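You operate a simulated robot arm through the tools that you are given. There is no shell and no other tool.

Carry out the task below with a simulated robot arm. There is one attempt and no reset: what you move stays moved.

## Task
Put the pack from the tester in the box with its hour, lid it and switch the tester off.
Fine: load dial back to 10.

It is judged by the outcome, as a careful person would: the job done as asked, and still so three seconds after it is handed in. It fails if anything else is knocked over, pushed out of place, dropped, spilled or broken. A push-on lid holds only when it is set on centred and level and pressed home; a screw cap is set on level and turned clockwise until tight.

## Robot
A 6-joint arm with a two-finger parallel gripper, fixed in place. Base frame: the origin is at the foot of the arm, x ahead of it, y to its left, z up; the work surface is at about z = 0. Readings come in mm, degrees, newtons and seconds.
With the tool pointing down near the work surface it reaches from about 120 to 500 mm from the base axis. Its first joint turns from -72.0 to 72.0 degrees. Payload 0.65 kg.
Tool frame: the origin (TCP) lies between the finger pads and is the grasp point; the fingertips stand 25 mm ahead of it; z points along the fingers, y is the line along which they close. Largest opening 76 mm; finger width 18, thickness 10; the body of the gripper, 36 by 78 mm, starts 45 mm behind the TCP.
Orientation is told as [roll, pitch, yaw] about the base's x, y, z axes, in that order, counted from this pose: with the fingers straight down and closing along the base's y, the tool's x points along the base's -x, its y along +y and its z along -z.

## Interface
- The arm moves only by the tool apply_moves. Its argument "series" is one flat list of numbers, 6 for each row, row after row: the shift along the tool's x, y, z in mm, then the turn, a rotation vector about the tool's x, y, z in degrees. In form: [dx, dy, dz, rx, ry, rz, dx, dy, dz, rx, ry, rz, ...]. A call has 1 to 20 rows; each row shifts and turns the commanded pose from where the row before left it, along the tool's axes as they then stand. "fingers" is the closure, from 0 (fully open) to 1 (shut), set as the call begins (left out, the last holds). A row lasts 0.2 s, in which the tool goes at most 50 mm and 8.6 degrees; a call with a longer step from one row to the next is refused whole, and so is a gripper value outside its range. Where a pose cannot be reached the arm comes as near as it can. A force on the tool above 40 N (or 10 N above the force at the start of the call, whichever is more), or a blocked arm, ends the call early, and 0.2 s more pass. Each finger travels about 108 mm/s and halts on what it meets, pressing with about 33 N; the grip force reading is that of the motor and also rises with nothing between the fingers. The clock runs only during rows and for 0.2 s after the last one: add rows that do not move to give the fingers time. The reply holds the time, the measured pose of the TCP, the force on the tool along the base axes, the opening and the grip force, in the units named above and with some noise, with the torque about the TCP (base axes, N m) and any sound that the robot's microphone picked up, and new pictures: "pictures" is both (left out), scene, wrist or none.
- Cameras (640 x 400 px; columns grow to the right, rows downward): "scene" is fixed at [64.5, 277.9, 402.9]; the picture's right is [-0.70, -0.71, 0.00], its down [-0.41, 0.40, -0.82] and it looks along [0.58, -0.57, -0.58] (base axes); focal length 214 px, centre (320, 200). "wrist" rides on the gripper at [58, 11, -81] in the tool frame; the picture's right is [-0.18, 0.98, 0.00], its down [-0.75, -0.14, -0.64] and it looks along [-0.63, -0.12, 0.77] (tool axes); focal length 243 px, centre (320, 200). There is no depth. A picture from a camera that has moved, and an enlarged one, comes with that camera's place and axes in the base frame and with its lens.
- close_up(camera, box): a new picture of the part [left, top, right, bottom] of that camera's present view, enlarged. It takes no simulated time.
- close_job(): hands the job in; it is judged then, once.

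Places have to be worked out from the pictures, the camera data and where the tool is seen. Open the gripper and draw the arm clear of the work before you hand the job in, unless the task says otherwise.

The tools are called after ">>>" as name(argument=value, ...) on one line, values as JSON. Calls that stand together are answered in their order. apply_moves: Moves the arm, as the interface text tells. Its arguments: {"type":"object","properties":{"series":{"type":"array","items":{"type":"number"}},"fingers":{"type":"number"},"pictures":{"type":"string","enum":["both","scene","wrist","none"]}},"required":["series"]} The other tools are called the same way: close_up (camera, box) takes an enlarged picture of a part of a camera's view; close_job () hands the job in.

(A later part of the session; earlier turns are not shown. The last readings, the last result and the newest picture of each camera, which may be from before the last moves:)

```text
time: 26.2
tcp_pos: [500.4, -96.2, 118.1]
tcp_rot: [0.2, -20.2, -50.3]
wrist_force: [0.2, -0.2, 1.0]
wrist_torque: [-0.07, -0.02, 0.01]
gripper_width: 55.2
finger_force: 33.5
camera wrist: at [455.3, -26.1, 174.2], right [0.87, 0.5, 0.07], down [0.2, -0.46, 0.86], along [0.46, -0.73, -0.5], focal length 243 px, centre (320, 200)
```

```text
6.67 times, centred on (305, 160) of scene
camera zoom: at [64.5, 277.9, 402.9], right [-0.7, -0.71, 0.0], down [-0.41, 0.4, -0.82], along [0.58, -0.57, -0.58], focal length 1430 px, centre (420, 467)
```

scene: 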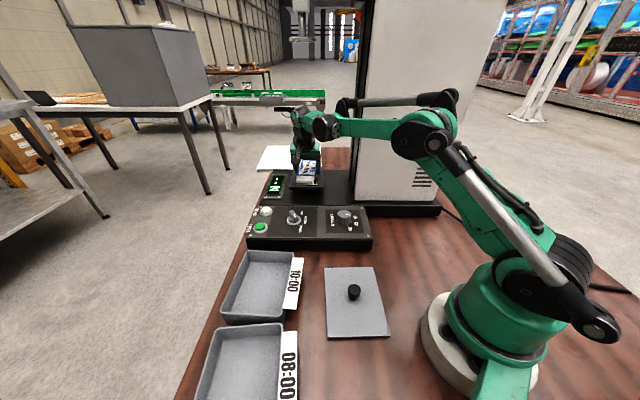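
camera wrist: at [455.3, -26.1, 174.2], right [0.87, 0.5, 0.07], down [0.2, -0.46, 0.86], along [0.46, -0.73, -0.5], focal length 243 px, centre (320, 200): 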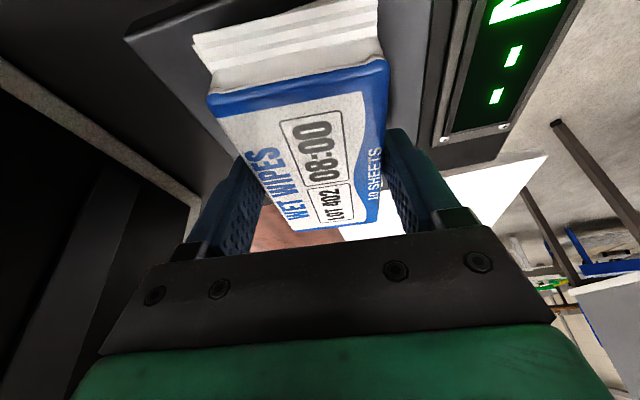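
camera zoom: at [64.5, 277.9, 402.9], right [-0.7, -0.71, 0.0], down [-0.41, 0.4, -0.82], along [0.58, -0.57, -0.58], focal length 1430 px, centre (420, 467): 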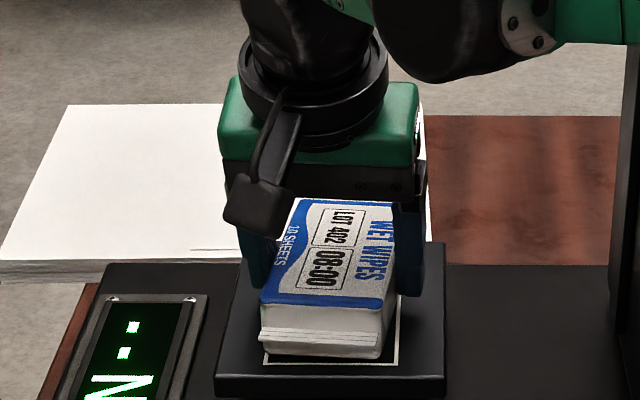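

The pack is held at 55 mm width with full grip. I'll lift it slowly by 35 mm and check that it stays level and secure.

>>> apply_moves(series=[-2, 0, -5.5, 0, 0, 0, -4, 0, -11, 0, 0, 0, -6, 0, -16.4, 0, 0, 0, 0, 0, 0, 0, 0, 0], pictures="both")

>>> close_up(camera="scene", box=[270, 110, 350, 190])

```text
time: 27.2
tcp_pos: [499.6, -98.6, 152.8]
tcp_rot: [0.2, -20.1, -50.3]
wrist_force: [-0.1, -0.9, -1.1]
wrist_torque: [0.0, 0.0, 0.02]
gripper_width: 55.7
finger_force: 32.8
camera wrist: at [455.6, -26.4, 210.3], right [0.87, 0.5, 0.07], down [0.2, -0.46, 0.86], along [0.46, -0.73, -0.5], focal length 243 px, centre (320, 200)
```

scene: 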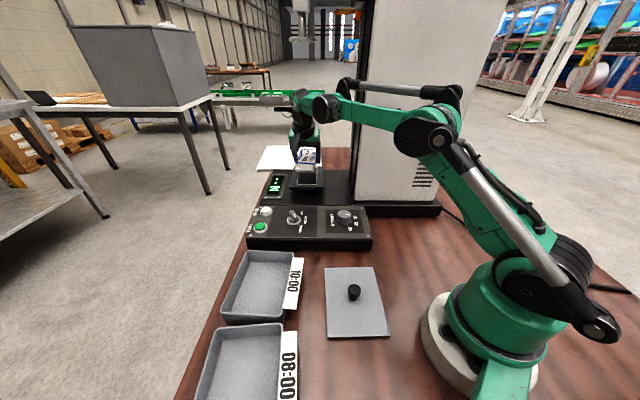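
wrist: 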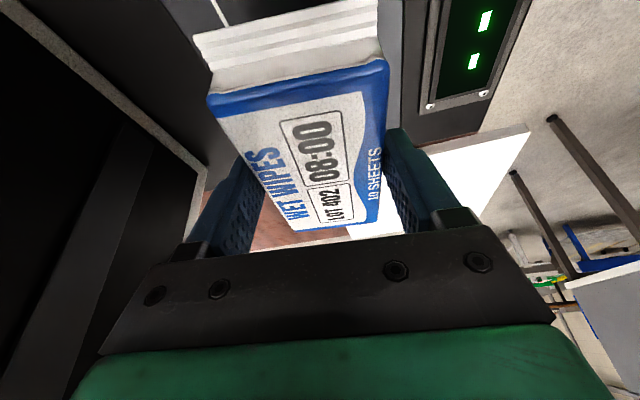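

```text
5.00 times, centred on (310, 150) of scene
camera zoom: at [64.5, 277.9, 402.9], right [-0.7, -0.71, 0.0], down [-0.41, 0.4, -0.82], along [0.58, -0.57, -0.58], focal length 1072 px, centre (370, 450)
```

zoom: 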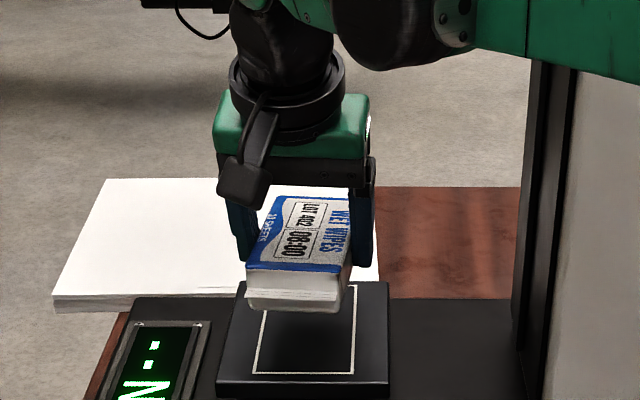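

The pack came up cleanly and level. I'll carry it back inward at height, over the panel and toward the boxes, checking for reach warnings on the way.

>>> apply_moves(series=[16.5, -6.64, -22.5, 0, 0, 0, 16.5, -6.64, -22.5, 0, 0, 0, 16.5, -6.64, -22.5, 0, 0, 0, 16.5, -6.64, -22.5, 0, 0, 0, 16.5, -6.64, -22.5, 0, 0, 0, 29.3, 4.2, -10.7, 0, 0, 0, 29.3, 4.2, -10.7, 0, 0, 0, 29.3, 4.2, -10.7, 0, 0, 0, 29.3, 4.2, -10.7, 0, 0, 0, 29.3, 4.2, -10.7, 0, 0, 0, 29.3, 4.2, -10.7, 0, 0, 0, 0, 0, 0, 0, 0, 0], pictures="both")

```text
time: 29.8
tcp_pos: [300.4, 131.3, 229.4]
tcp_rot: [0.3, -20.2, -50.3]
wrist_force: [-0.2, 0.1, -1.2]
wrist_torque: [0.03, 0.0, 0.03]
gripper_width: 55.0
finger_force: 33.0
camera wrist: at [256.2, 202.1, 286.1], right [0.87, 0.5, 0.07], down [0.2, -0.46, 0.86], along [0.46, -0.73, -0.5], focal length 243 px, centre (320, 200)
```

scene: 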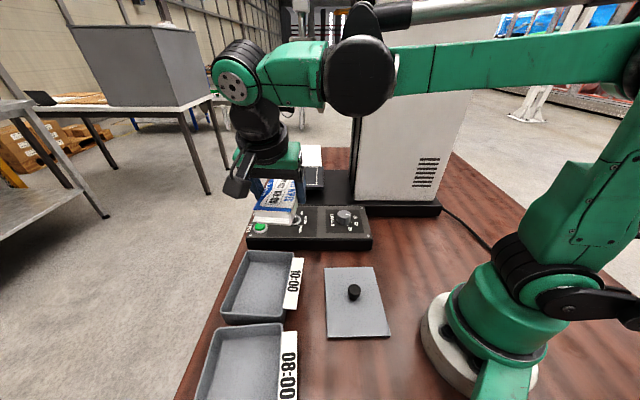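
wrist: 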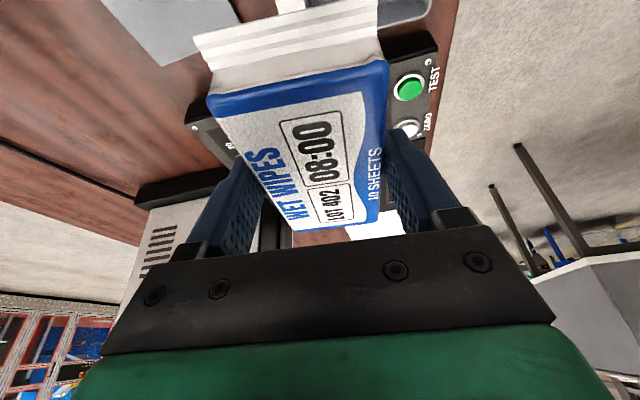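

The pack is steady and there are no warnings. I'll continue to above the 08:00 box at about (206, 287, 210) and turn the yaw about 10° to match its long axis.

>>> apply_moves(series=[29.45, 4.67, -7.2, 0, 0, 0, 29.45, 4.67, -7.2, 0, 0, 0, 29.45, 4.67, -7.2, 0, 0, 0, 29.45, 4.67, -7.2, 0, 0, 0, 29.45, 4.67, -7.2, 0, 0, 0, 29.45, 4.67, -7.2, 0, 0, 0, 0, 0, 0, -1.77, 0, -4.84, 0, 0, 0, -1.77, 0, -4.84, 0, 0, 0, 0, 0, 0], pictures="both")

```text
time: 31.8
tcp_pos: [208.5, 286.3, 209.0]
tcp_rot: [0.1, -20.2, -39.9]
wrist_force: [-0.1, 0.8, -0.8]
wrist_torque: [0.03, -0.01, 0.01]
gripper_width: 55.4
finger_force: 33.2
camera wrist: at [151.7, 349.0, 266.0], right [0.76, 0.64, 0.07], down [0.28, -0.42, 0.86], along [0.58, -0.64, -0.5], focal length 243 px, centre (320, 200)
```

scene: 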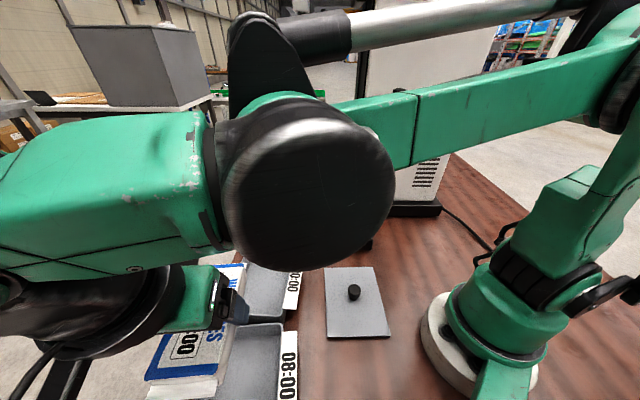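
wrist: 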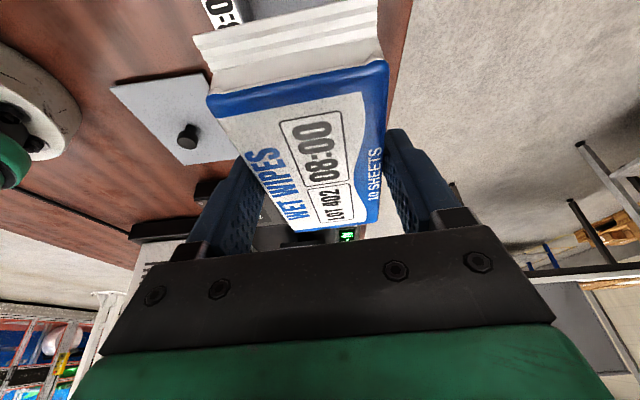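

We're above the 08:00 box. I'll zoom in on the scene view to check how the pack lines up with the box.

>>> close_up(camera="scene", box=[130, 250, 330, 400])

>>> close_up(camera="wrist", box=[100, 0, 420, 240])

```text
2.67 times, centred on (230, 325) of scene
camera zoom: at [64.5, 277.9, 402.9], right [-0.7, -0.71, 0.0], down [-0.41, 0.4, -0.82], along [0.58, -0.57, -0.58], focal length 572 px, centre (560, -133)
```

zoom: 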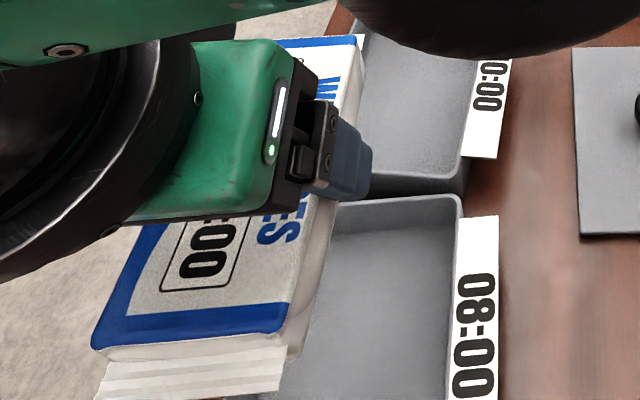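

```text
1.67 times, centred on (260, 120) of wrist
camera zoom: at [151.7, 349.0, 266.0], right [0.76, 0.64, 0.07], down [0.28, -0.42, 0.86], along [0.58, -0.64, -0.5], focal length 404 px, centre (420, 333)
```

zoom: 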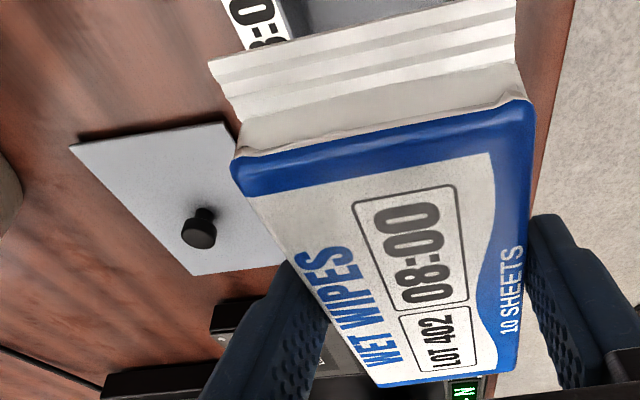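

Alignment looks right. I'll make a small centring correction and descend to about z=89, which puts the pack bottom roughly 18 mm above the rim, then check.

>>> apply_moves(series=[3.7, -0.7, -1.4, 0, 0, 0, 10.36, 0, 28.16, 0, 0, 0, 10.36, 0, 28.16, 0, 0, 0, 10.36, 0, 28.16, 0, 0, 0, 10.36, 0, 28.16, 0, 0, 0, 0, 0, 0, 0, 0, 0], pictures="both")

>>> close_up(camera="scene", box=[150, 230, 350, 400])

>>> close_up(camera="wrist", box=[100, 0, 480, 240])

```text
time: 33.2
tcp_pos: [204.2, 292.4, 88.3]
tcp_rot: [0.2, -20.2, -40.0]
wrist_force: [0.0, 0.4, -0.6]
wrist_torque: [-0.01, 0.02, -0.04]
gripper_width: 55.0
finger_force: 32.7
camera wrist: at [147.4, 353.3, 145.8], right [0.76, 0.64, 0.07], down [0.28, -0.42, 0.86], along [0.58, -0.64, -0.5], focal length 243 px, centre (320, 200)
```

scene: 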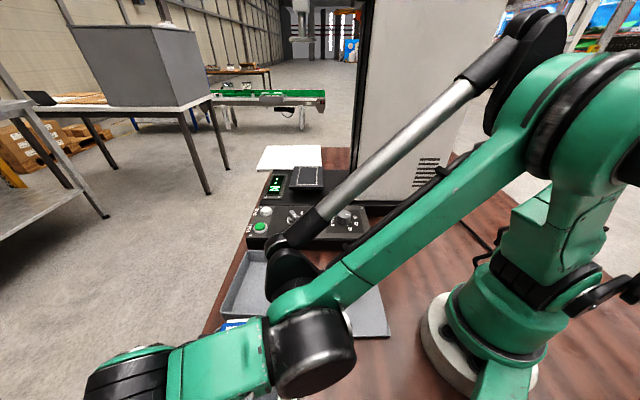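
wrist: 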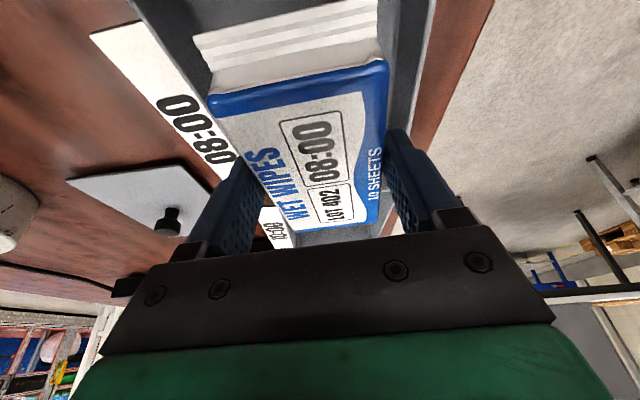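

```text
2.35 times, centred on (250, 315) of scene
camera zoom: at [64.5, 277.9, 402.9], right [-0.7, -0.71, 0.0], down [-0.41, 0.4, -0.82], along [0.58, -0.57, -0.58], focal length 505 px, centre (485, -71)
```

zoom: 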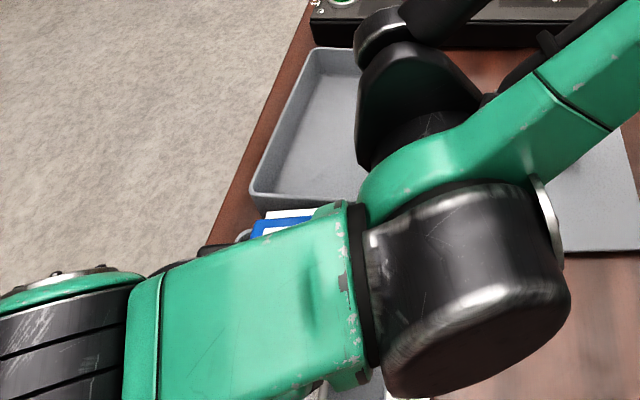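

```text
1.67 times, centred on (290, 120) of wrist
camera zoom: at [147.4, 353.3, 145.8], right [0.76, 0.64, 0.07], down [0.28, -0.42, 0.86], along [0.58, -0.64, -0.5], focal length 404 px, centre (370, 333)
```

zoom: 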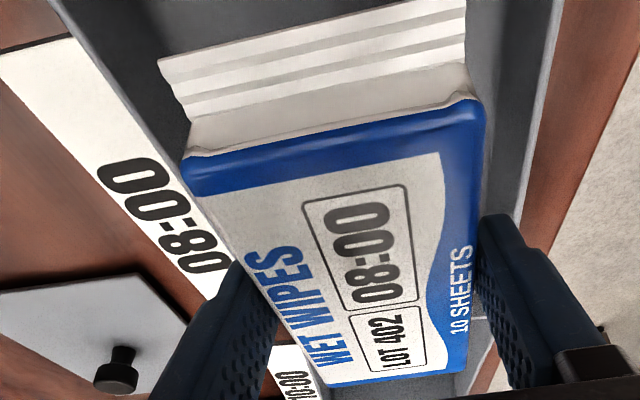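

The wrist view shows the box walls on both sides of the pack with roughly equal margins, and the correction needed is 2.5 mm. I'll make it and lower to about z=48, watching the force.

>>> apply_moves(series=[0, -2.5, 0, 0, 0, 0, 4.7, 0, 12.8, 0, 0, 0, 4.7, 0, 12.8, 0, 0, 0, 4.7, 0, 12.8, 0, 0, 0, 0, 0, 0, 0, 0, 0], pictures="wrist")

>>> close_up(camera="wrist", box=[100, 0, 480, 240])

```text
time: 34.4
tcp_pos: [201.2, 289.3, 47.8]
tcp_rot: [0.2, -20.3, -40.0]
wrist_force: [0.2, -0.4, -0.6]
wrist_torque: [0.0, 0.01, -0.02]
gripper_width: 55.2
finger_force: 33.2
camera wrist: at [146.2, 350.0, 104.8], right [0.76, 0.64, 0.07], down [0.28, -0.42, 0.86], along [0.58, -0.64, -0.5], focal length 243 px, centre (320, 200)
```

wrist: 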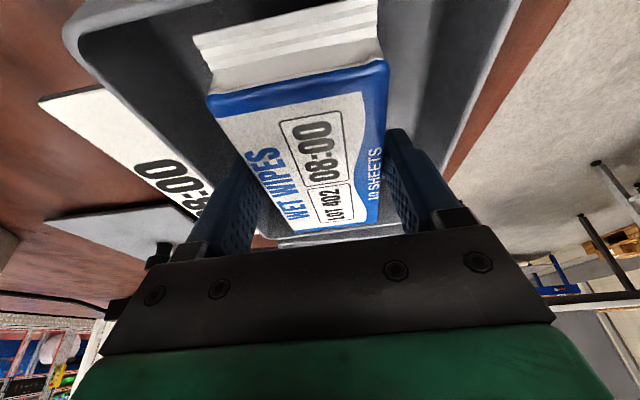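

```text
1.67 times, centred on (290, 120) of wrist
camera zoom: at [146.2, 350.0, 104.8], right [0.76, 0.64, 0.07], down [0.28, -0.42, 0.86], along [0.58, -0.64, -0.5], focal length 404 px, centre (370, 333)
```

zoom: 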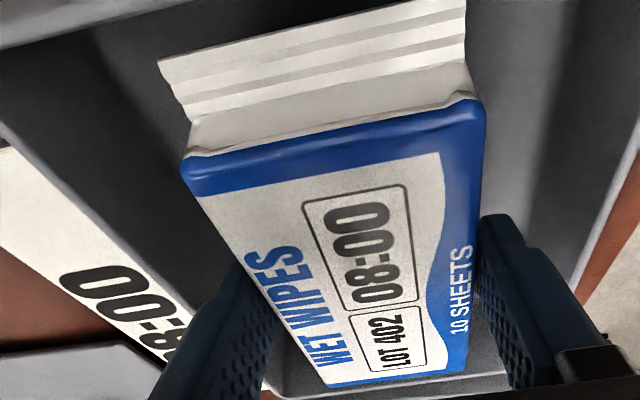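

The pack is entering the box between the walls with no contact force yet. I'll go down in small steps and watch for the floor.

>>> apply_moves(series=[0.69, 0, 1.88, 0, 0, 0, 0.69, 0, 1.88, 0, 0, 0, 0.69, 0, 1.88, 0, 0, 0, 0, 0, 0, 0, 0, 0], pictures="none")

>>> apply_moves(series=[0.52, 0, 1.41, 0, 0, 0, 0.52, 0, 1.41, 0, 0, 0, 0, 0, 0, 0, 0, 0], pictures="none")

```text
time: 35.4
tcp_pos: [203.2, 287.7, 41.8]
tcp_rot: [0.2, -20.3, -40.0]
wrist_force: [-0.2, -0.2, -1.0]
wrist_torque: [-0.01, 0.02, 0.0]
gripper_width: 54.9
finger_force: 32.8
```

```text
time: 36.2
tcp_pos: [201.9, 288.0, 38.8]
tcp_rot: [0.3, -20.2, -40.0]
wrist_force: [-0.6, 0.7, -0.4]
wrist_torque: [0.01, 0.02, 0.01]
gripper_width: 55.2
finger_force: 32.6
```

There's still no contact at z=38.8, so I'll keep lowering in small steps.

>>> apply_moves(series=[0.52, 0, 1.41, 0, 0, 0, 0, 0, 0, 0, 0, 0], pictures="none")

>>> apply_moves(series=[0.52, 0, 1.41, 0, 0, 0, 0, 0, 0, 0, 0, 0], pictures="wrist")

```text
time: 36.8
tcp_pos: [200.9, 287.9, 36.8]
tcp_rot: [0.3, -20.2, -40.0]
wrist_force: [0.3, -0.3, -2.0]
wrist_torque: [0.0, 0.04, -0.02]
gripper_width: 55.3
finger_force: 32.9
```

```text
time: 37.4
tcp_pos: [203.2, 289.6, 36.3]
tcp_rot: [0.1, -20.3, -40.1]
wrist_force: [-4.9, 1.9, 28.2]
wrist_torque: [-0.05, 0.08, 0.03]
gripper_width: 55.1
finger_force: 33.1
camera wrist: at [146.4, 350.1, 92.5], right [0.76, 0.64, 0.07], down [0.28, -0.42, 0.86], along [0.58, -0.64, -0.5], focal length 243 px, centre (320, 200)
```

wrist: 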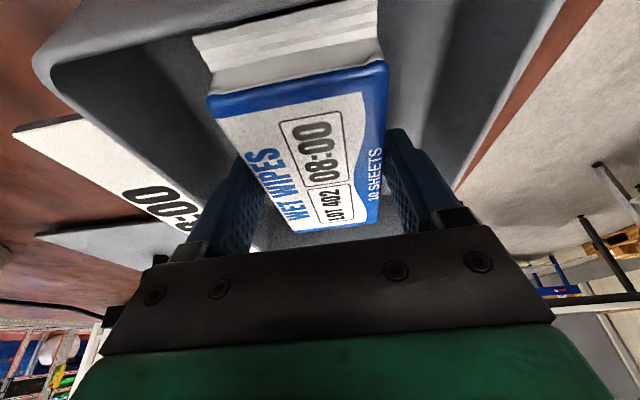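

Contact: 28 N upward, so the pack is on the box floor. I'll ease up slightly and open only part way, to about 66 mm, so the fingers don't push the box walls.

>>> apply_moves(series=[-0.25, 0, -0.7, 0, 0, 0, 0, 0, 0, 0, 0, 0], pictures="none")

>>> apply_moves(series=[0, 0, 0, 0, 0, 0, 0, 0, 0, 0, 0, 0], fingers=0.13, pictures="wrist")

```text
time: 38.0
tcp_pos: [203.3, 290.0, 35.6]
tcp_rot: [0.2, -20.3, -39.9]
wrist_force: [0.7, 0.3, -0.1]
wrist_torque: [-0.07, -0.01, 0.04]
gripper_width: 55.5
finger_force: 32.7
```

```text
time: 38.6
tcp_pos: [202.2, 288.7, 35.9]
tcp_rot: [0.2, -20.3, -40.0]
wrist_force: [0.2, 0.2, -0.2]
wrist_torque: [0.03, -0.02, 0.01]
gripper_width: 65.8
finger_force: 0.0
camera wrist: at [146.5, 350.1, 93.0], right [0.76, 0.64, 0.07], down [0.28, -0.42, 0.86], along [0.58, -0.64, -0.5], focal length 243 px, centre (320, 200)
```

wrist: 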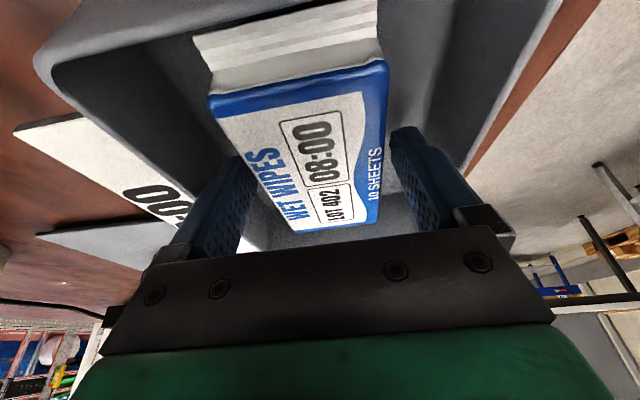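

Released cleanly. I'll withdraw straight up in steps, keeping the same tilt.

>>> apply_moves(series=[-3.45, 0, -9.4, 0, 0, 0, -3.45, 0, -9.4, 0, 0, 0, -6.9, 0, -18.8, 0, 0, 0, -6.9, 0, -18.8, 0, 0, 0, -10.4, 0, -28.2, 0, 0, 0, -10.4, 0, -28.2, 0, 0, 0, -10.4, 0, -28.2, 0, 0, 0, -10.4, 0, -28.2, 0, 0, 0, 0, 0, 0, 0, 0, 0], pictures="both")

```text
time: 40.6
tcp_pos: [201.5, 287.3, 216.6]
tcp_rot: [0.2, -20.2, -40.0]
wrist_force: [0.2, 0.1, 0.6]
wrist_torque: [-0.02, 0.02, 0.0]
gripper_width: 66.2
finger_force: 0.1
camera wrist: at [144.0, 349.3, 274.4], right [0.76, 0.64, 0.07], down [0.28, -0.42, 0.86], along [0.58, -0.64, -0.5], focal length 243 px, centre (320, 200)
```

scene: 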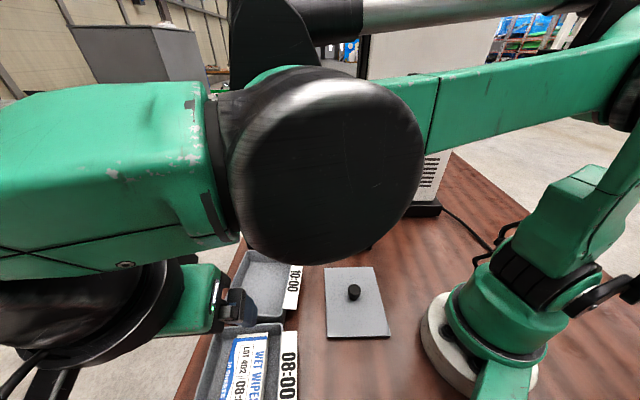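
wrist: 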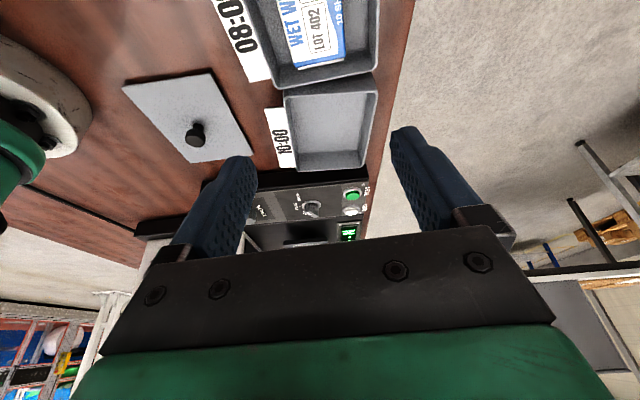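

The pack is lying in the 08:00 box. I'll level the tool, turn it outward and return to the high survey pose to measure the box and lid precisely.

>>> apply_moves(series=[0, 0, 0, 0, 6.73, 0, 0, 0, 0, 0, 6.73, 0, 0, 0, 0, 0, 6.73, 0, 0, 0, 0, 0, 0, -8.55, 0, 0, 0, 0, 0, -8.55, 0, 0, 0, 0, 0, -8.55, 0, 0, 0, 0, 0, -8.55, 0, 0, 0, 0, 0, -8.55, 0, 0, 0, 0, 0, -8.55, 0, 0, 0, 0, 0, -8.55, 0, 0, 0, 0, 0, -8.55, 0, 0, 0, 0, 0, -8.55, 0, 0, 0, 0, 0, -8.55, 0, 0, 0, 0, 0, -8.5, 26.4, -1.4, -24.4, 0, 0, 0, 26.4, -1.4, -24.4, 0, 0, 0, 26.4, -1.4, -24.4, 0, 0, 0, 26.4, -1.4, -24.4, 0, 0, 0, 26.4, -1.4, -24.4, 0, 0, 0], pictures="none")

>>> apply_moves(series=[0, 0, 0, 0, 7, 0, 0, 0, 0, 0, 7, 0, 0, 0, 0, 0, 7, 0, 0, 0, 0, 0, 0, 0], fingers=0, pictures="both")

>>> close_up(camera="wrist", box=[200, 60, 400, 250])

>>> close_up(camera="scene", box=[180, 230, 420, 400])

```text
time: 44.6
tcp_pos: [130.6, 175.9, 338.1]
tcp_rot: [0.1, -0.2, 54.0]
wrist_force: [-1.1, 0.1, 0.1]
wrist_torque: [0.0, 0.02, 0.0]
gripper_width: 66.2
finger_force: 0.1
```

```text
time: 45.6
tcp_pos: [130.9, 176.0, 339.9]
tcp_rot: [0.0, 20.9, 54.1]
wrist_force: [-0.7, -1.0, 0.3]
wrist_torque: [0.01, 0.0, -0.03]
gripper_width: 76.1
finger_force: 0.1
camera wrist: at [106.4, 162.4, 435.7], right [-0.7, 0.72, -0.07], down [0.66, 0.67, 0.33], along [0.28, 0.19, -0.94], focal length 243 px, centre (320, 200)
```

scene: 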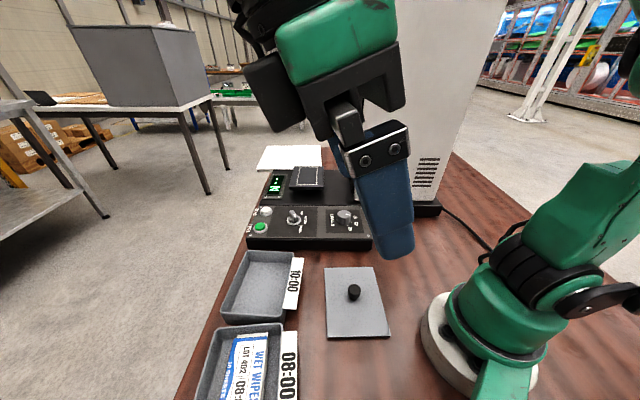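
wrist: 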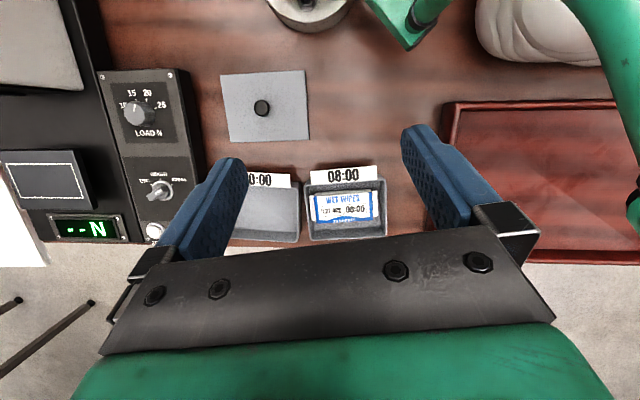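

```text
2.11 times, centred on (300, 155) of wrist
camera zoom: at [106.4, 162.4, 435.7], right [-0.7, 0.72, -0.07], down [0.66, 0.67, 0.33], along [0.28, 0.19, -0.94], focal length 511 px, centre (362, 295)
```

zoom: 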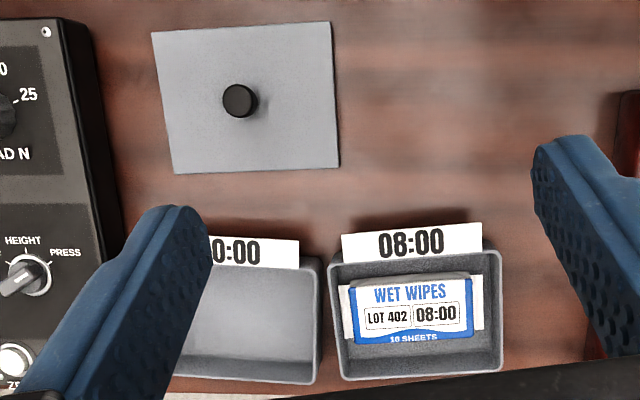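

```text
2.35 times, centred on (300, 315) of scene
camera zoom: at [64.5, 277.9, 402.9], right [-0.7, -0.71, 0.0], down [-0.41, 0.4, -0.82], along [0.58, -0.57, -0.58], focal length 505 px, centre (367, -71)
```

zoom: 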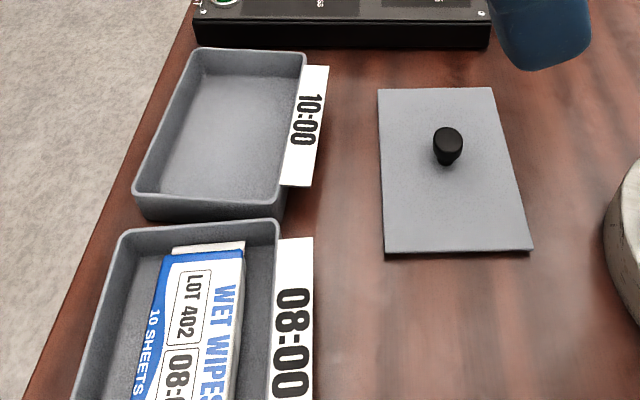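

The pack lies flat inside the 08:00 box and the box hasn't moved. Next I'll look closely at the lid's edge and knob.

>>> close_up(camera="scene", box=[315, 260, 395, 345])

>>> close_up(camera="wrist", box=[215, 60, 315, 150])

>>> close_up(camera="wrist", box=[295, 155, 395, 250])

```text
4.71 times, centred on (355, 302) of scene
camera zoom: at [64.5, 277.9, 402.9], right [-0.7, -0.71, 0.0], down [-0.41, 0.4, -0.82], along [0.58, -0.57, -0.58], focal length 1009 px, centre (155, -282)
```

zoom: 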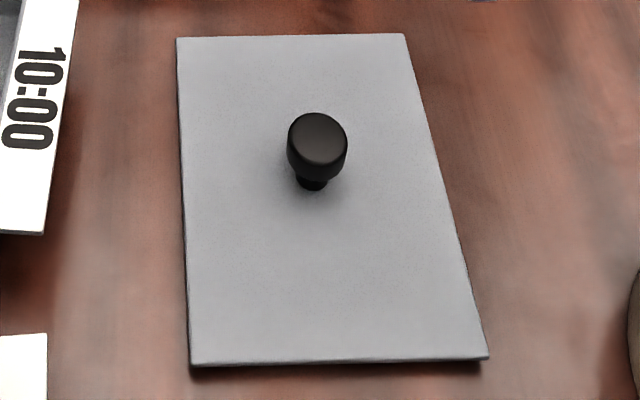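

```text
4.44 times, centred on (265, 105) of wrist
camera zoom: at [106.4, 162.4, 435.7], right [-0.7, 0.72, -0.07], down [0.66, 0.67, 0.33], along [0.28, 0.19, -0.94], focal length 1078 px, centre (564, 622)
```

zoom: 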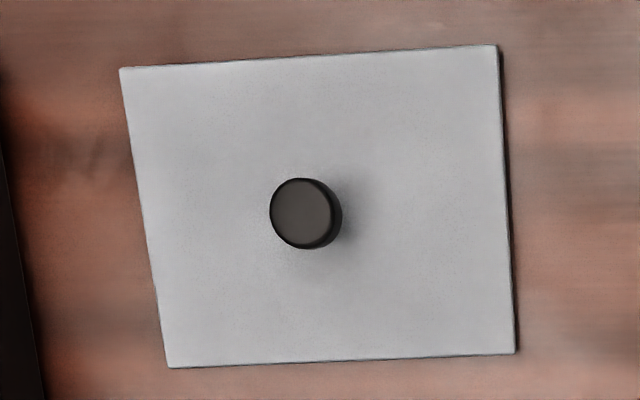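

```text
4.21 times, centred on (345, 202) of wrist
camera zoom: at [106.4, 162.4, 435.7], right [-0.7, 0.72, -0.07], down [0.66, 0.67, 0.33], along [0.28, 0.19, -0.94], focal length 1022 px, centre (215, 190)
```

zoom: 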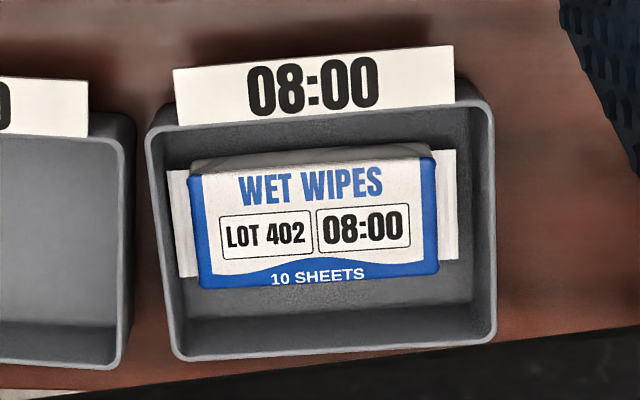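

I'll zoom in on the box rim corners to measure its centre and angle accurately.

>>> close_up(camera="wrist", box=[322, 160, 352, 190])

>>> close_up(camera="wrist", box=[380, 160, 420, 190])

>>> close_up(camera="wrist", box=[325, 215, 400, 250])

```text
13.33 times, centred on (337, 175) of wrist
camera zoom: at [106.4, 162.4, 435.7], right [-0.7, 0.72, -0.07], down [0.66, 0.67, 0.33], along [0.28, 0.19, -0.94], focal length 3235 px, centre (93, 533)
```

zoom: 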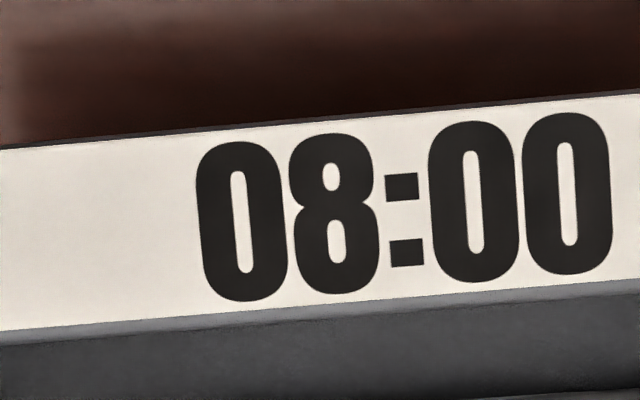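

```text
13.33 times, centred on (400, 175) of wrist
camera zoom: at [106.4, 162.4, 435.7], right [-0.7, 0.72, -0.07], down [0.66, 0.67, 0.33], along [0.28, 0.19, -0.94], focal length 3235 px, centre (-747, 533)
```

zoom: 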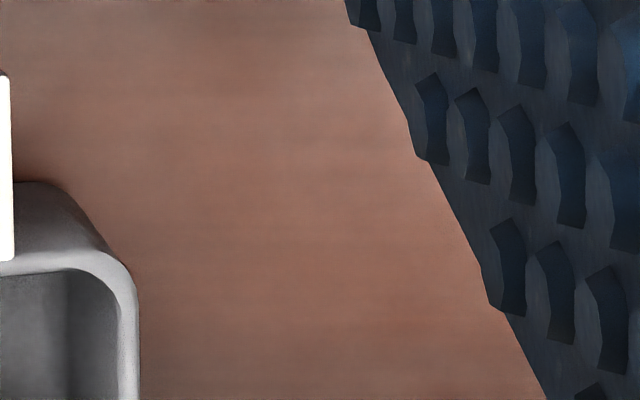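

```text
8.53 times, centred on (362, 232) of wrist
camera zoom: at [106.4, 162.4, 435.7], right [-0.7, 0.72, -0.07], down [0.66, 0.67, 0.33], along [0.28, 0.19, -0.94], focal length 2070 px, centre (-43, -77)
```

zoom: 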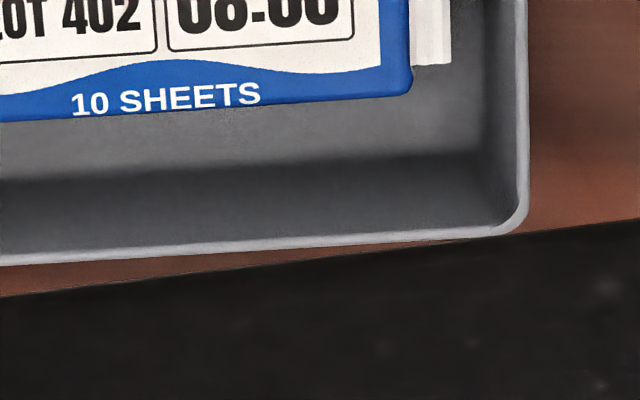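

I get the box rim at 140 × 108 mm, centre (207, 287), angle 139.8°. The lid is the same size, centre (181, 67), angle 136.6°. To cancel camera errors I'll photograph the lid now, then the box from the same relative pose. I'm moving to the lid viewpoint first.

>>> apply_moves(series=[22.45, -10.98, 19.3, 0, 0, 0, 22.45, -10.98, 19.3, 0, 0, 0, 22.45, -10.98, 19.3, 0, 0, 0, 22.45, -10.98, 19.3, 0, 0, 0, 0, 0, 0, 0, 0, 0], pictures="wrist")

>>> close_up(camera="wrist", box=[200, 60, 400, 220])

```text
time: 46.8
tcp_pos: [103.7, 60.6, 299.9]
tcp_rot: [0.0, 20.8, 54.0]
wrist_force: [-0.5, -0.2, 0.7]
wrist_torque: [-0.02, -0.03, -0.02]
gripper_width: 76.1
finger_force: 0.1
camera wrist: at [78.2, 46.1, 396.7], right [-0.7, 0.72, -0.07], down [0.66, 0.67, 0.33], along [0.28, 0.19, -0.94], focal length 243 px, centre (320, 200)
```

wrist: 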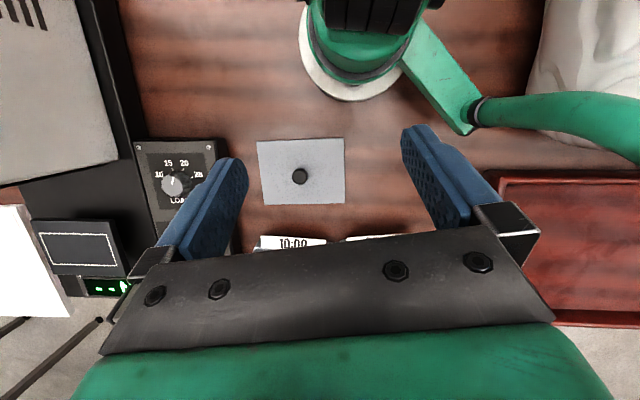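

```text
2.50 times, centred on (300, 140) of wrist
camera zoom: at [78.2, 46.1, 396.7], right [-0.7, 0.72, -0.07], down [0.66, 0.67, 0.33], along [0.28, 0.19, -0.94], focal length 606 px, centre (370, 350)
```

zoom: 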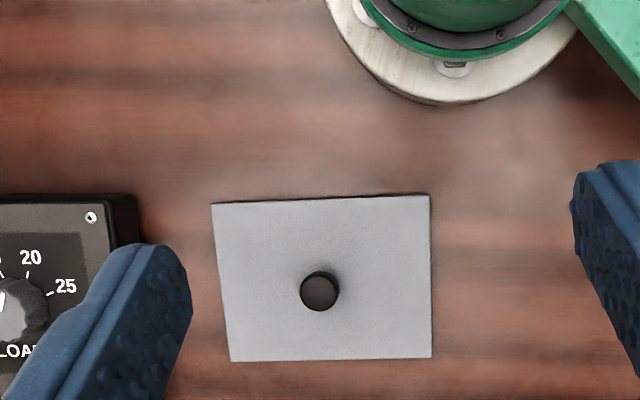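

Lid recorded. Now I'll shift by exactly (26, 220, 31) so the 08:00 box shows up in the same part of the picture.

>>> apply_moves(series=[-33.86, 21.66, -19.64, 0, 0, 0, -33.86, 21.66, -19.64, 0, 0, 0, -33.86, 21.66, -19.64, 0, 0, 0, -33.86, 21.66, -19.64, 0, 0, 0, -33.86, 21.66, -19.64, 0, 0, 0, 0, 0, 0, 0, 0, 0], pictures="wrist")

>>> close_up(camera="wrist", box=[200, 60, 400, 220])

>>> apply_moves(series=[0, 0, 0, 0, 0, 0], pictures="none")

```text
time: 48.2
tcp_pos: [127.3, 279.7, 330.3]
tcp_rot: [0.1, 20.8, 54.1]
wrist_force: [0.3, -0.5, -0.4]
wrist_torque: [0.0, -0.02, 0.01]
gripper_width: 76.1
finger_force: 0.0
camera wrist: at [103.1, 265.8, 428.1], right [-0.7, 0.72, -0.07], down [0.66, 0.67, 0.33], along [0.28, 0.19, -0.94], focal length 243 px, centre (320, 200)
```

wrist: 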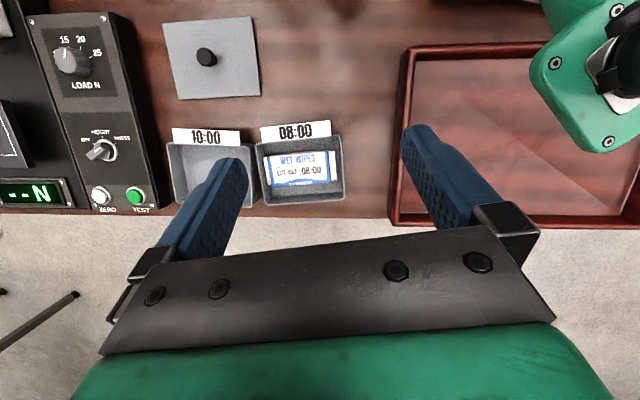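

```text
2.50 times, centred on (300, 140) of wrist
camera zoom: at [103.1, 265.8, 428.1], right [-0.7, 0.72, -0.07], down [0.66, 0.67, 0.33], along [0.28, 0.19, -0.94], focal length 606 px, centre (370, 350)
```

zoom: 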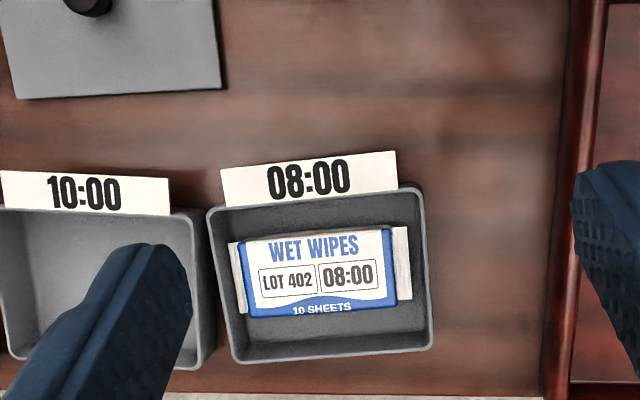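

```text
time: 48.6
tcp_pos: [126.9, 280.6, 330.4]
tcp_rot: [0.0, 20.8, 54.1]
wrist_force: [-0.3, 0.5, -0.4]
wrist_torque: [0.02, 0.01, 0.0]
gripper_width: 75.9
finger_force: 0.1
```

The sizes match, and I now have a differential offset. I'll zoom in more tightly on the box edges here for sub-millimetre accuracy.

>>> close_up(camera="wrist", box=[245, 110, 355, 215])

>>> close_up(camera="wrist", box=[250, 125, 290, 150])

>>> close_up(camera="wrist", box=[320, 125, 360, 150])

>>> close_up(camera="wrist", box=[255, 190, 295, 215])

>>> close_up(camera="wrist", box=[320, 185, 360, 210])

```text
3.81 times, centred on (300, 162) of wrist
camera zoom: at [103.3, 265.5, 428.1], right [-0.7, 0.72, -0.07], down [0.66, 0.67, 0.33], along [0.28, 0.19, -0.94], focal length 924 px, centre (396, 343)
```

zoom: 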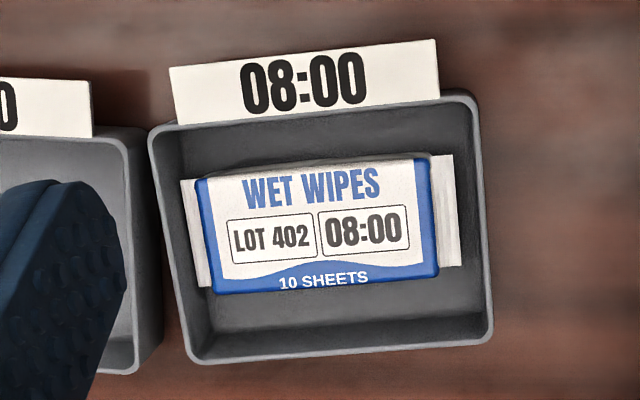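

```text
16.00 times, centred on (270, 138) of wrist
camera zoom: at [103.3, 265.5, 428.1], right [-0.7, 0.72, -0.07], down [0.66, 0.67, 0.33], along [0.28, 0.19, -0.94], focal length 3882 px, centre (1120, 1200)
```

zoom: 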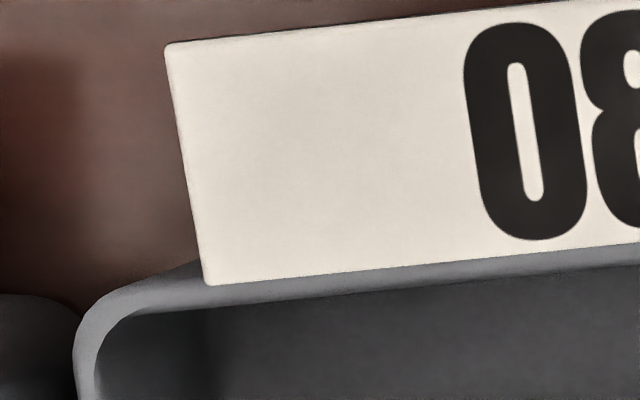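

```text
16.00 times, centred on (340, 138) of wrist
camera zoom: at [103.3, 265.5, 428.1], right [-0.7, 0.72, -0.07], down [0.66, 0.67, 0.33], along [0.28, 0.19, -0.94], focal length 3882 px, centre (0, 1200)
```

zoom: 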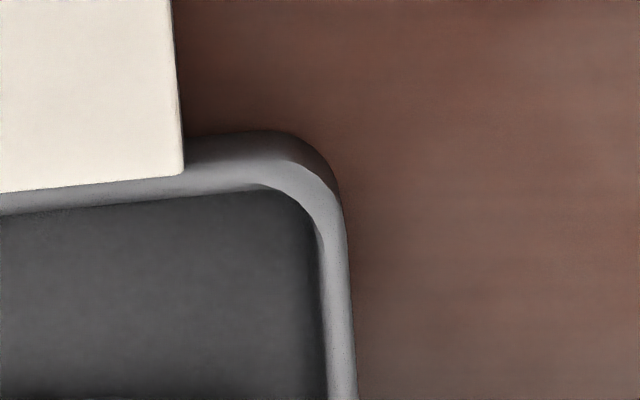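

```text
16.00 times, centred on (275, 202) of wrist
camera zoom: at [103.3, 265.5, 428.1], right [-0.7, 0.72, -0.07], down [0.66, 0.67, 0.33], along [0.28, 0.19, -0.94], focal length 3882 px, centre (1040, 160)
```

zoom: 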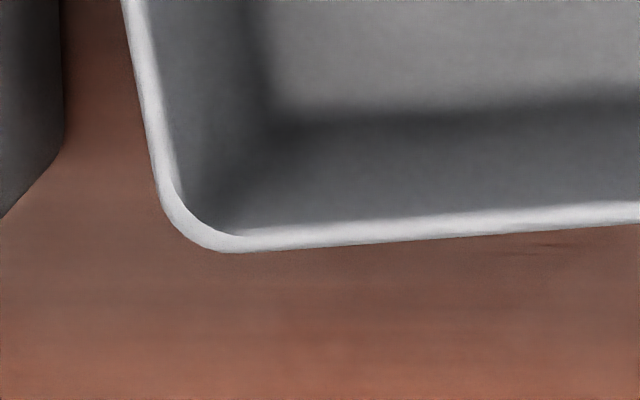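

```text
16.00 times, centred on (340, 198) of wrist
camera zoom: at [103.3, 265.5, 428.1], right [-0.7, 0.72, -0.07], down [0.66, 0.67, 0.33], along [0.28, 0.19, -0.94], focal length 3882 px, centre (0, 240)
```

zoom: 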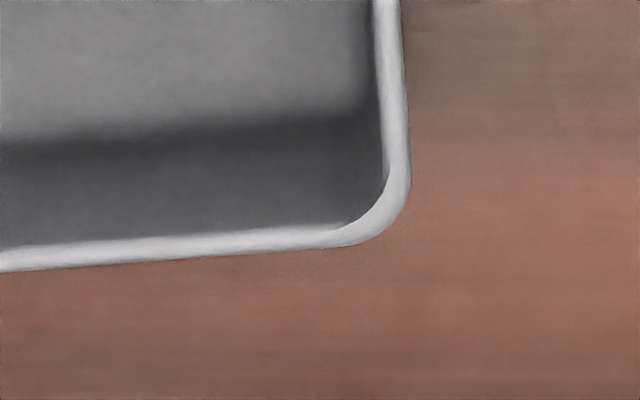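

I get the box angle as 140.0°, with precise edges. I'll go back to the lid viewpoint and take equally tight close-ups of the lid's corners.

>>> apply_moves(series=[33.86, -21.66, 19.64, 0, 0, 0, 33.86, -21.66, 19.64, 0, 0, 0, 33.86, -21.66, 19.64, 0, 0, 0, 33.86, -21.66, 19.64, 0, 0, 0, 33.86, -21.66, 19.64, 0, 0, 0, 0, 0, 0, 0, 0, 0], pictures="none")

>>> close_up(camera="wrist", box=[250, 130, 290, 155])

>>> close_up(camera="wrist", box=[320, 130, 360, 155])

>>> close_up(camera="wrist", box=[250, 190, 290, 215])

>>> close_up(camera="wrist", box=[320, 190, 360, 215])

>>> close_up(camera="wrist", box=[280, 160, 320, 185])

```text
time: 50.0
tcp_pos: [101.0, 60.8, 300.0]
tcp_rot: [-0.1, 20.7, 54.1]
wrist_force: [-0.1, -0.4, 0.1]
wrist_torque: [0.01, -0.02, -0.04]
gripper_width: 76.2
finger_force: 0.1
```

```text
16.00 times, centred on (270, 142) of wrist
camera zoom: at [76.7, 46.7, 397.7], right [-0.7, 0.72, -0.07], down [0.66, 0.67, 0.33], along [0.28, 0.19, -0.94], focal length 3882 px, centre (1120, 1120)
```

zoom: 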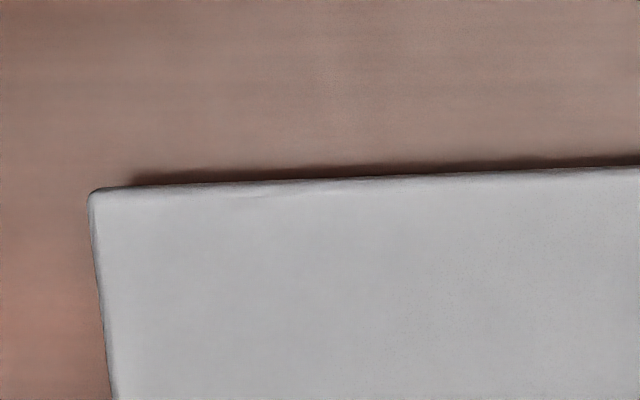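

```text
16.00 times, centred on (340, 142) of wrist
camera zoom: at [76.7, 46.7, 397.7], right [-0.7, 0.72, -0.07], down [0.66, 0.67, 0.33], along [0.28, 0.19, -0.94], focal length 3882 px, centre (0, 1120)
```

zoom: 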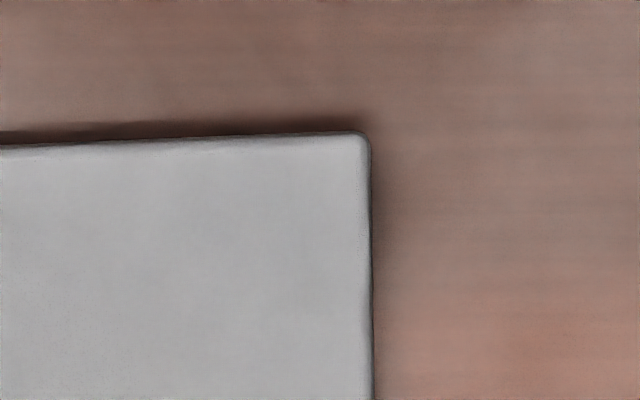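

```text
16.00 times, centred on (270, 202) of wrist
camera zoom: at [76.7, 46.7, 397.7], right [-0.7, 0.72, -0.07], down [0.66, 0.67, 0.33], along [0.28, 0.19, -0.94], focal length 3882 px, centre (1120, 160)
```

zoom: 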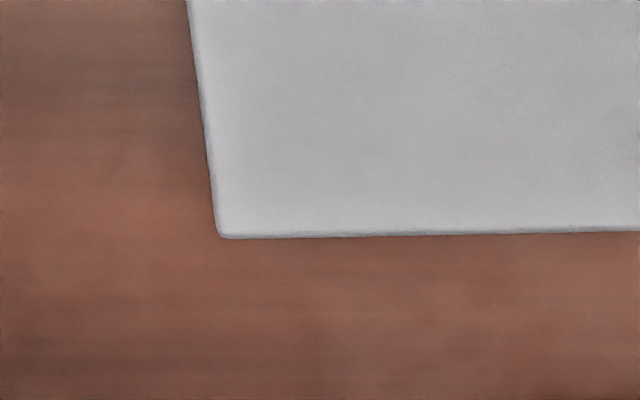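

```text
16.00 times, centred on (340, 202) of wrist
camera zoom: at [76.7, 46.7, 397.7], right [-0.7, 0.72, -0.07], down [0.66, 0.67, 0.33], along [0.28, 0.19, -0.94], focal length 3882 px, centre (0, 160)
```

zoom: 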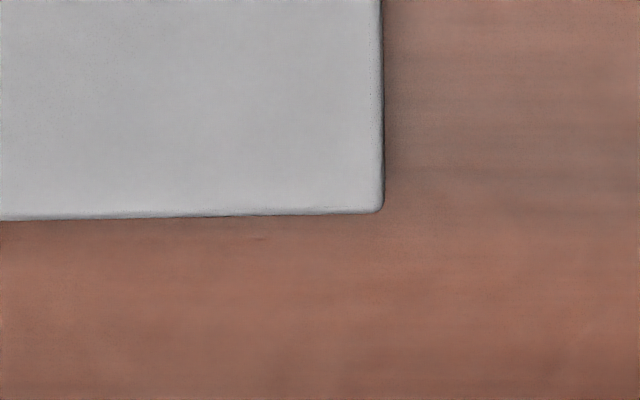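

```text
16.00 times, centred on (300, 172) of wrist
camera zoom: at [76.7, 46.7, 397.7], right [-0.7, 0.72, -0.07], down [0.66, 0.67, 0.33], along [0.28, 0.19, -0.94], focal length 3882 px, centre (640, 640)
```

zoom: 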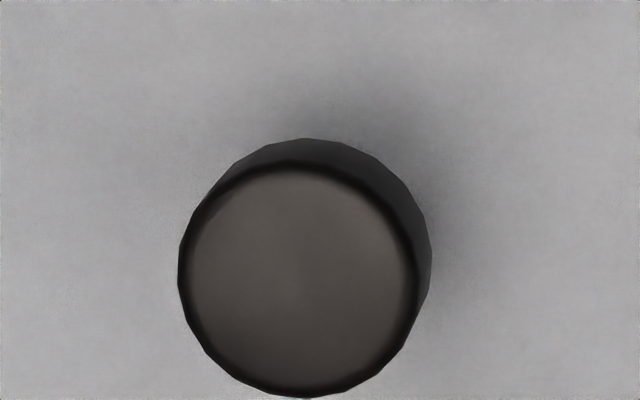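

Both objects measure the same size, so the lid fits this box. The box-minus-lid offset is about (24.7, 218.8), the rim is about 31 mm above the lid plate, and the lid needs a +3.4° turn. The knob is exactly central with its top at about z=31. I'll level the tool and go above the knob.

>>> apply_moves(series=[0, 0, 0, 0, -6.95, 0, 0, 0, 0, 0, -6.95, 0, 0, 0, 0, 0, -6.95, 0, 0, 0, 0, 0, 0, 7.45, -12, -10.7, 36, 0, 0, 0, -12, -10.7, 36, 0, 0, 0, -12, -10.7, 36, 0, 0, 0, -12, -10.7, 36, 0, 0, 0, -12, -10.9, 36, 0, 0, 0, 0, 0, 0, 0, 0, 0], pictures="both")

>>> close_up(camera="wrist", box=[160, 0, 480, 240])

```text
time: 52.2
tcp_pos: [181.7, 66.1, 118.2]
tcp_rot: [0.0, 0.0, 46.6]
wrist_force: [-0.2, -0.3, 0.7]
wrist_torque: [0.02, -0.01, 0.0]
gripper_width: 76.0
finger_force: 0.1
camera wrist: at [134.2, 31.1, 199.9], right [-0.59, 0.81, 0.0], down [0.62, 0.45, 0.64], along [0.52, 0.38, -0.77], focal length 243 px, centre (320, 200)
```

scene: 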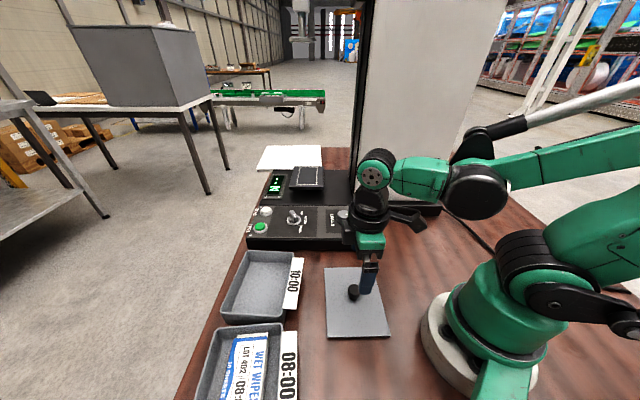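
wrist: 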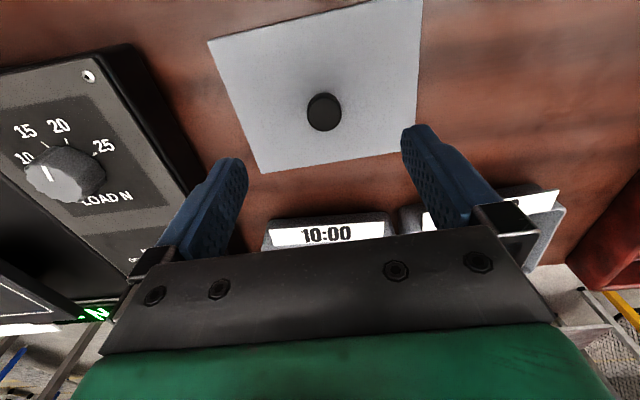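

```text
1.67 times, centred on (320, 120) of wrist
camera zoom: at [134.2, 31.1, 199.9], right [-0.59, 0.81, 0.0], down [0.62, 0.45, 0.64], along [0.52, 0.38, -0.77], focal length 404 px, centre (320, 333)
```

zoom: 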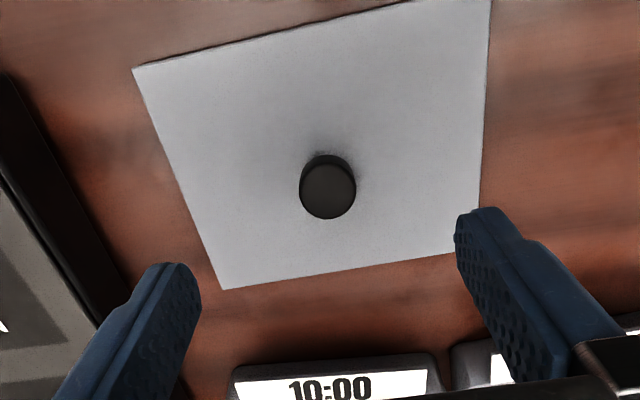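

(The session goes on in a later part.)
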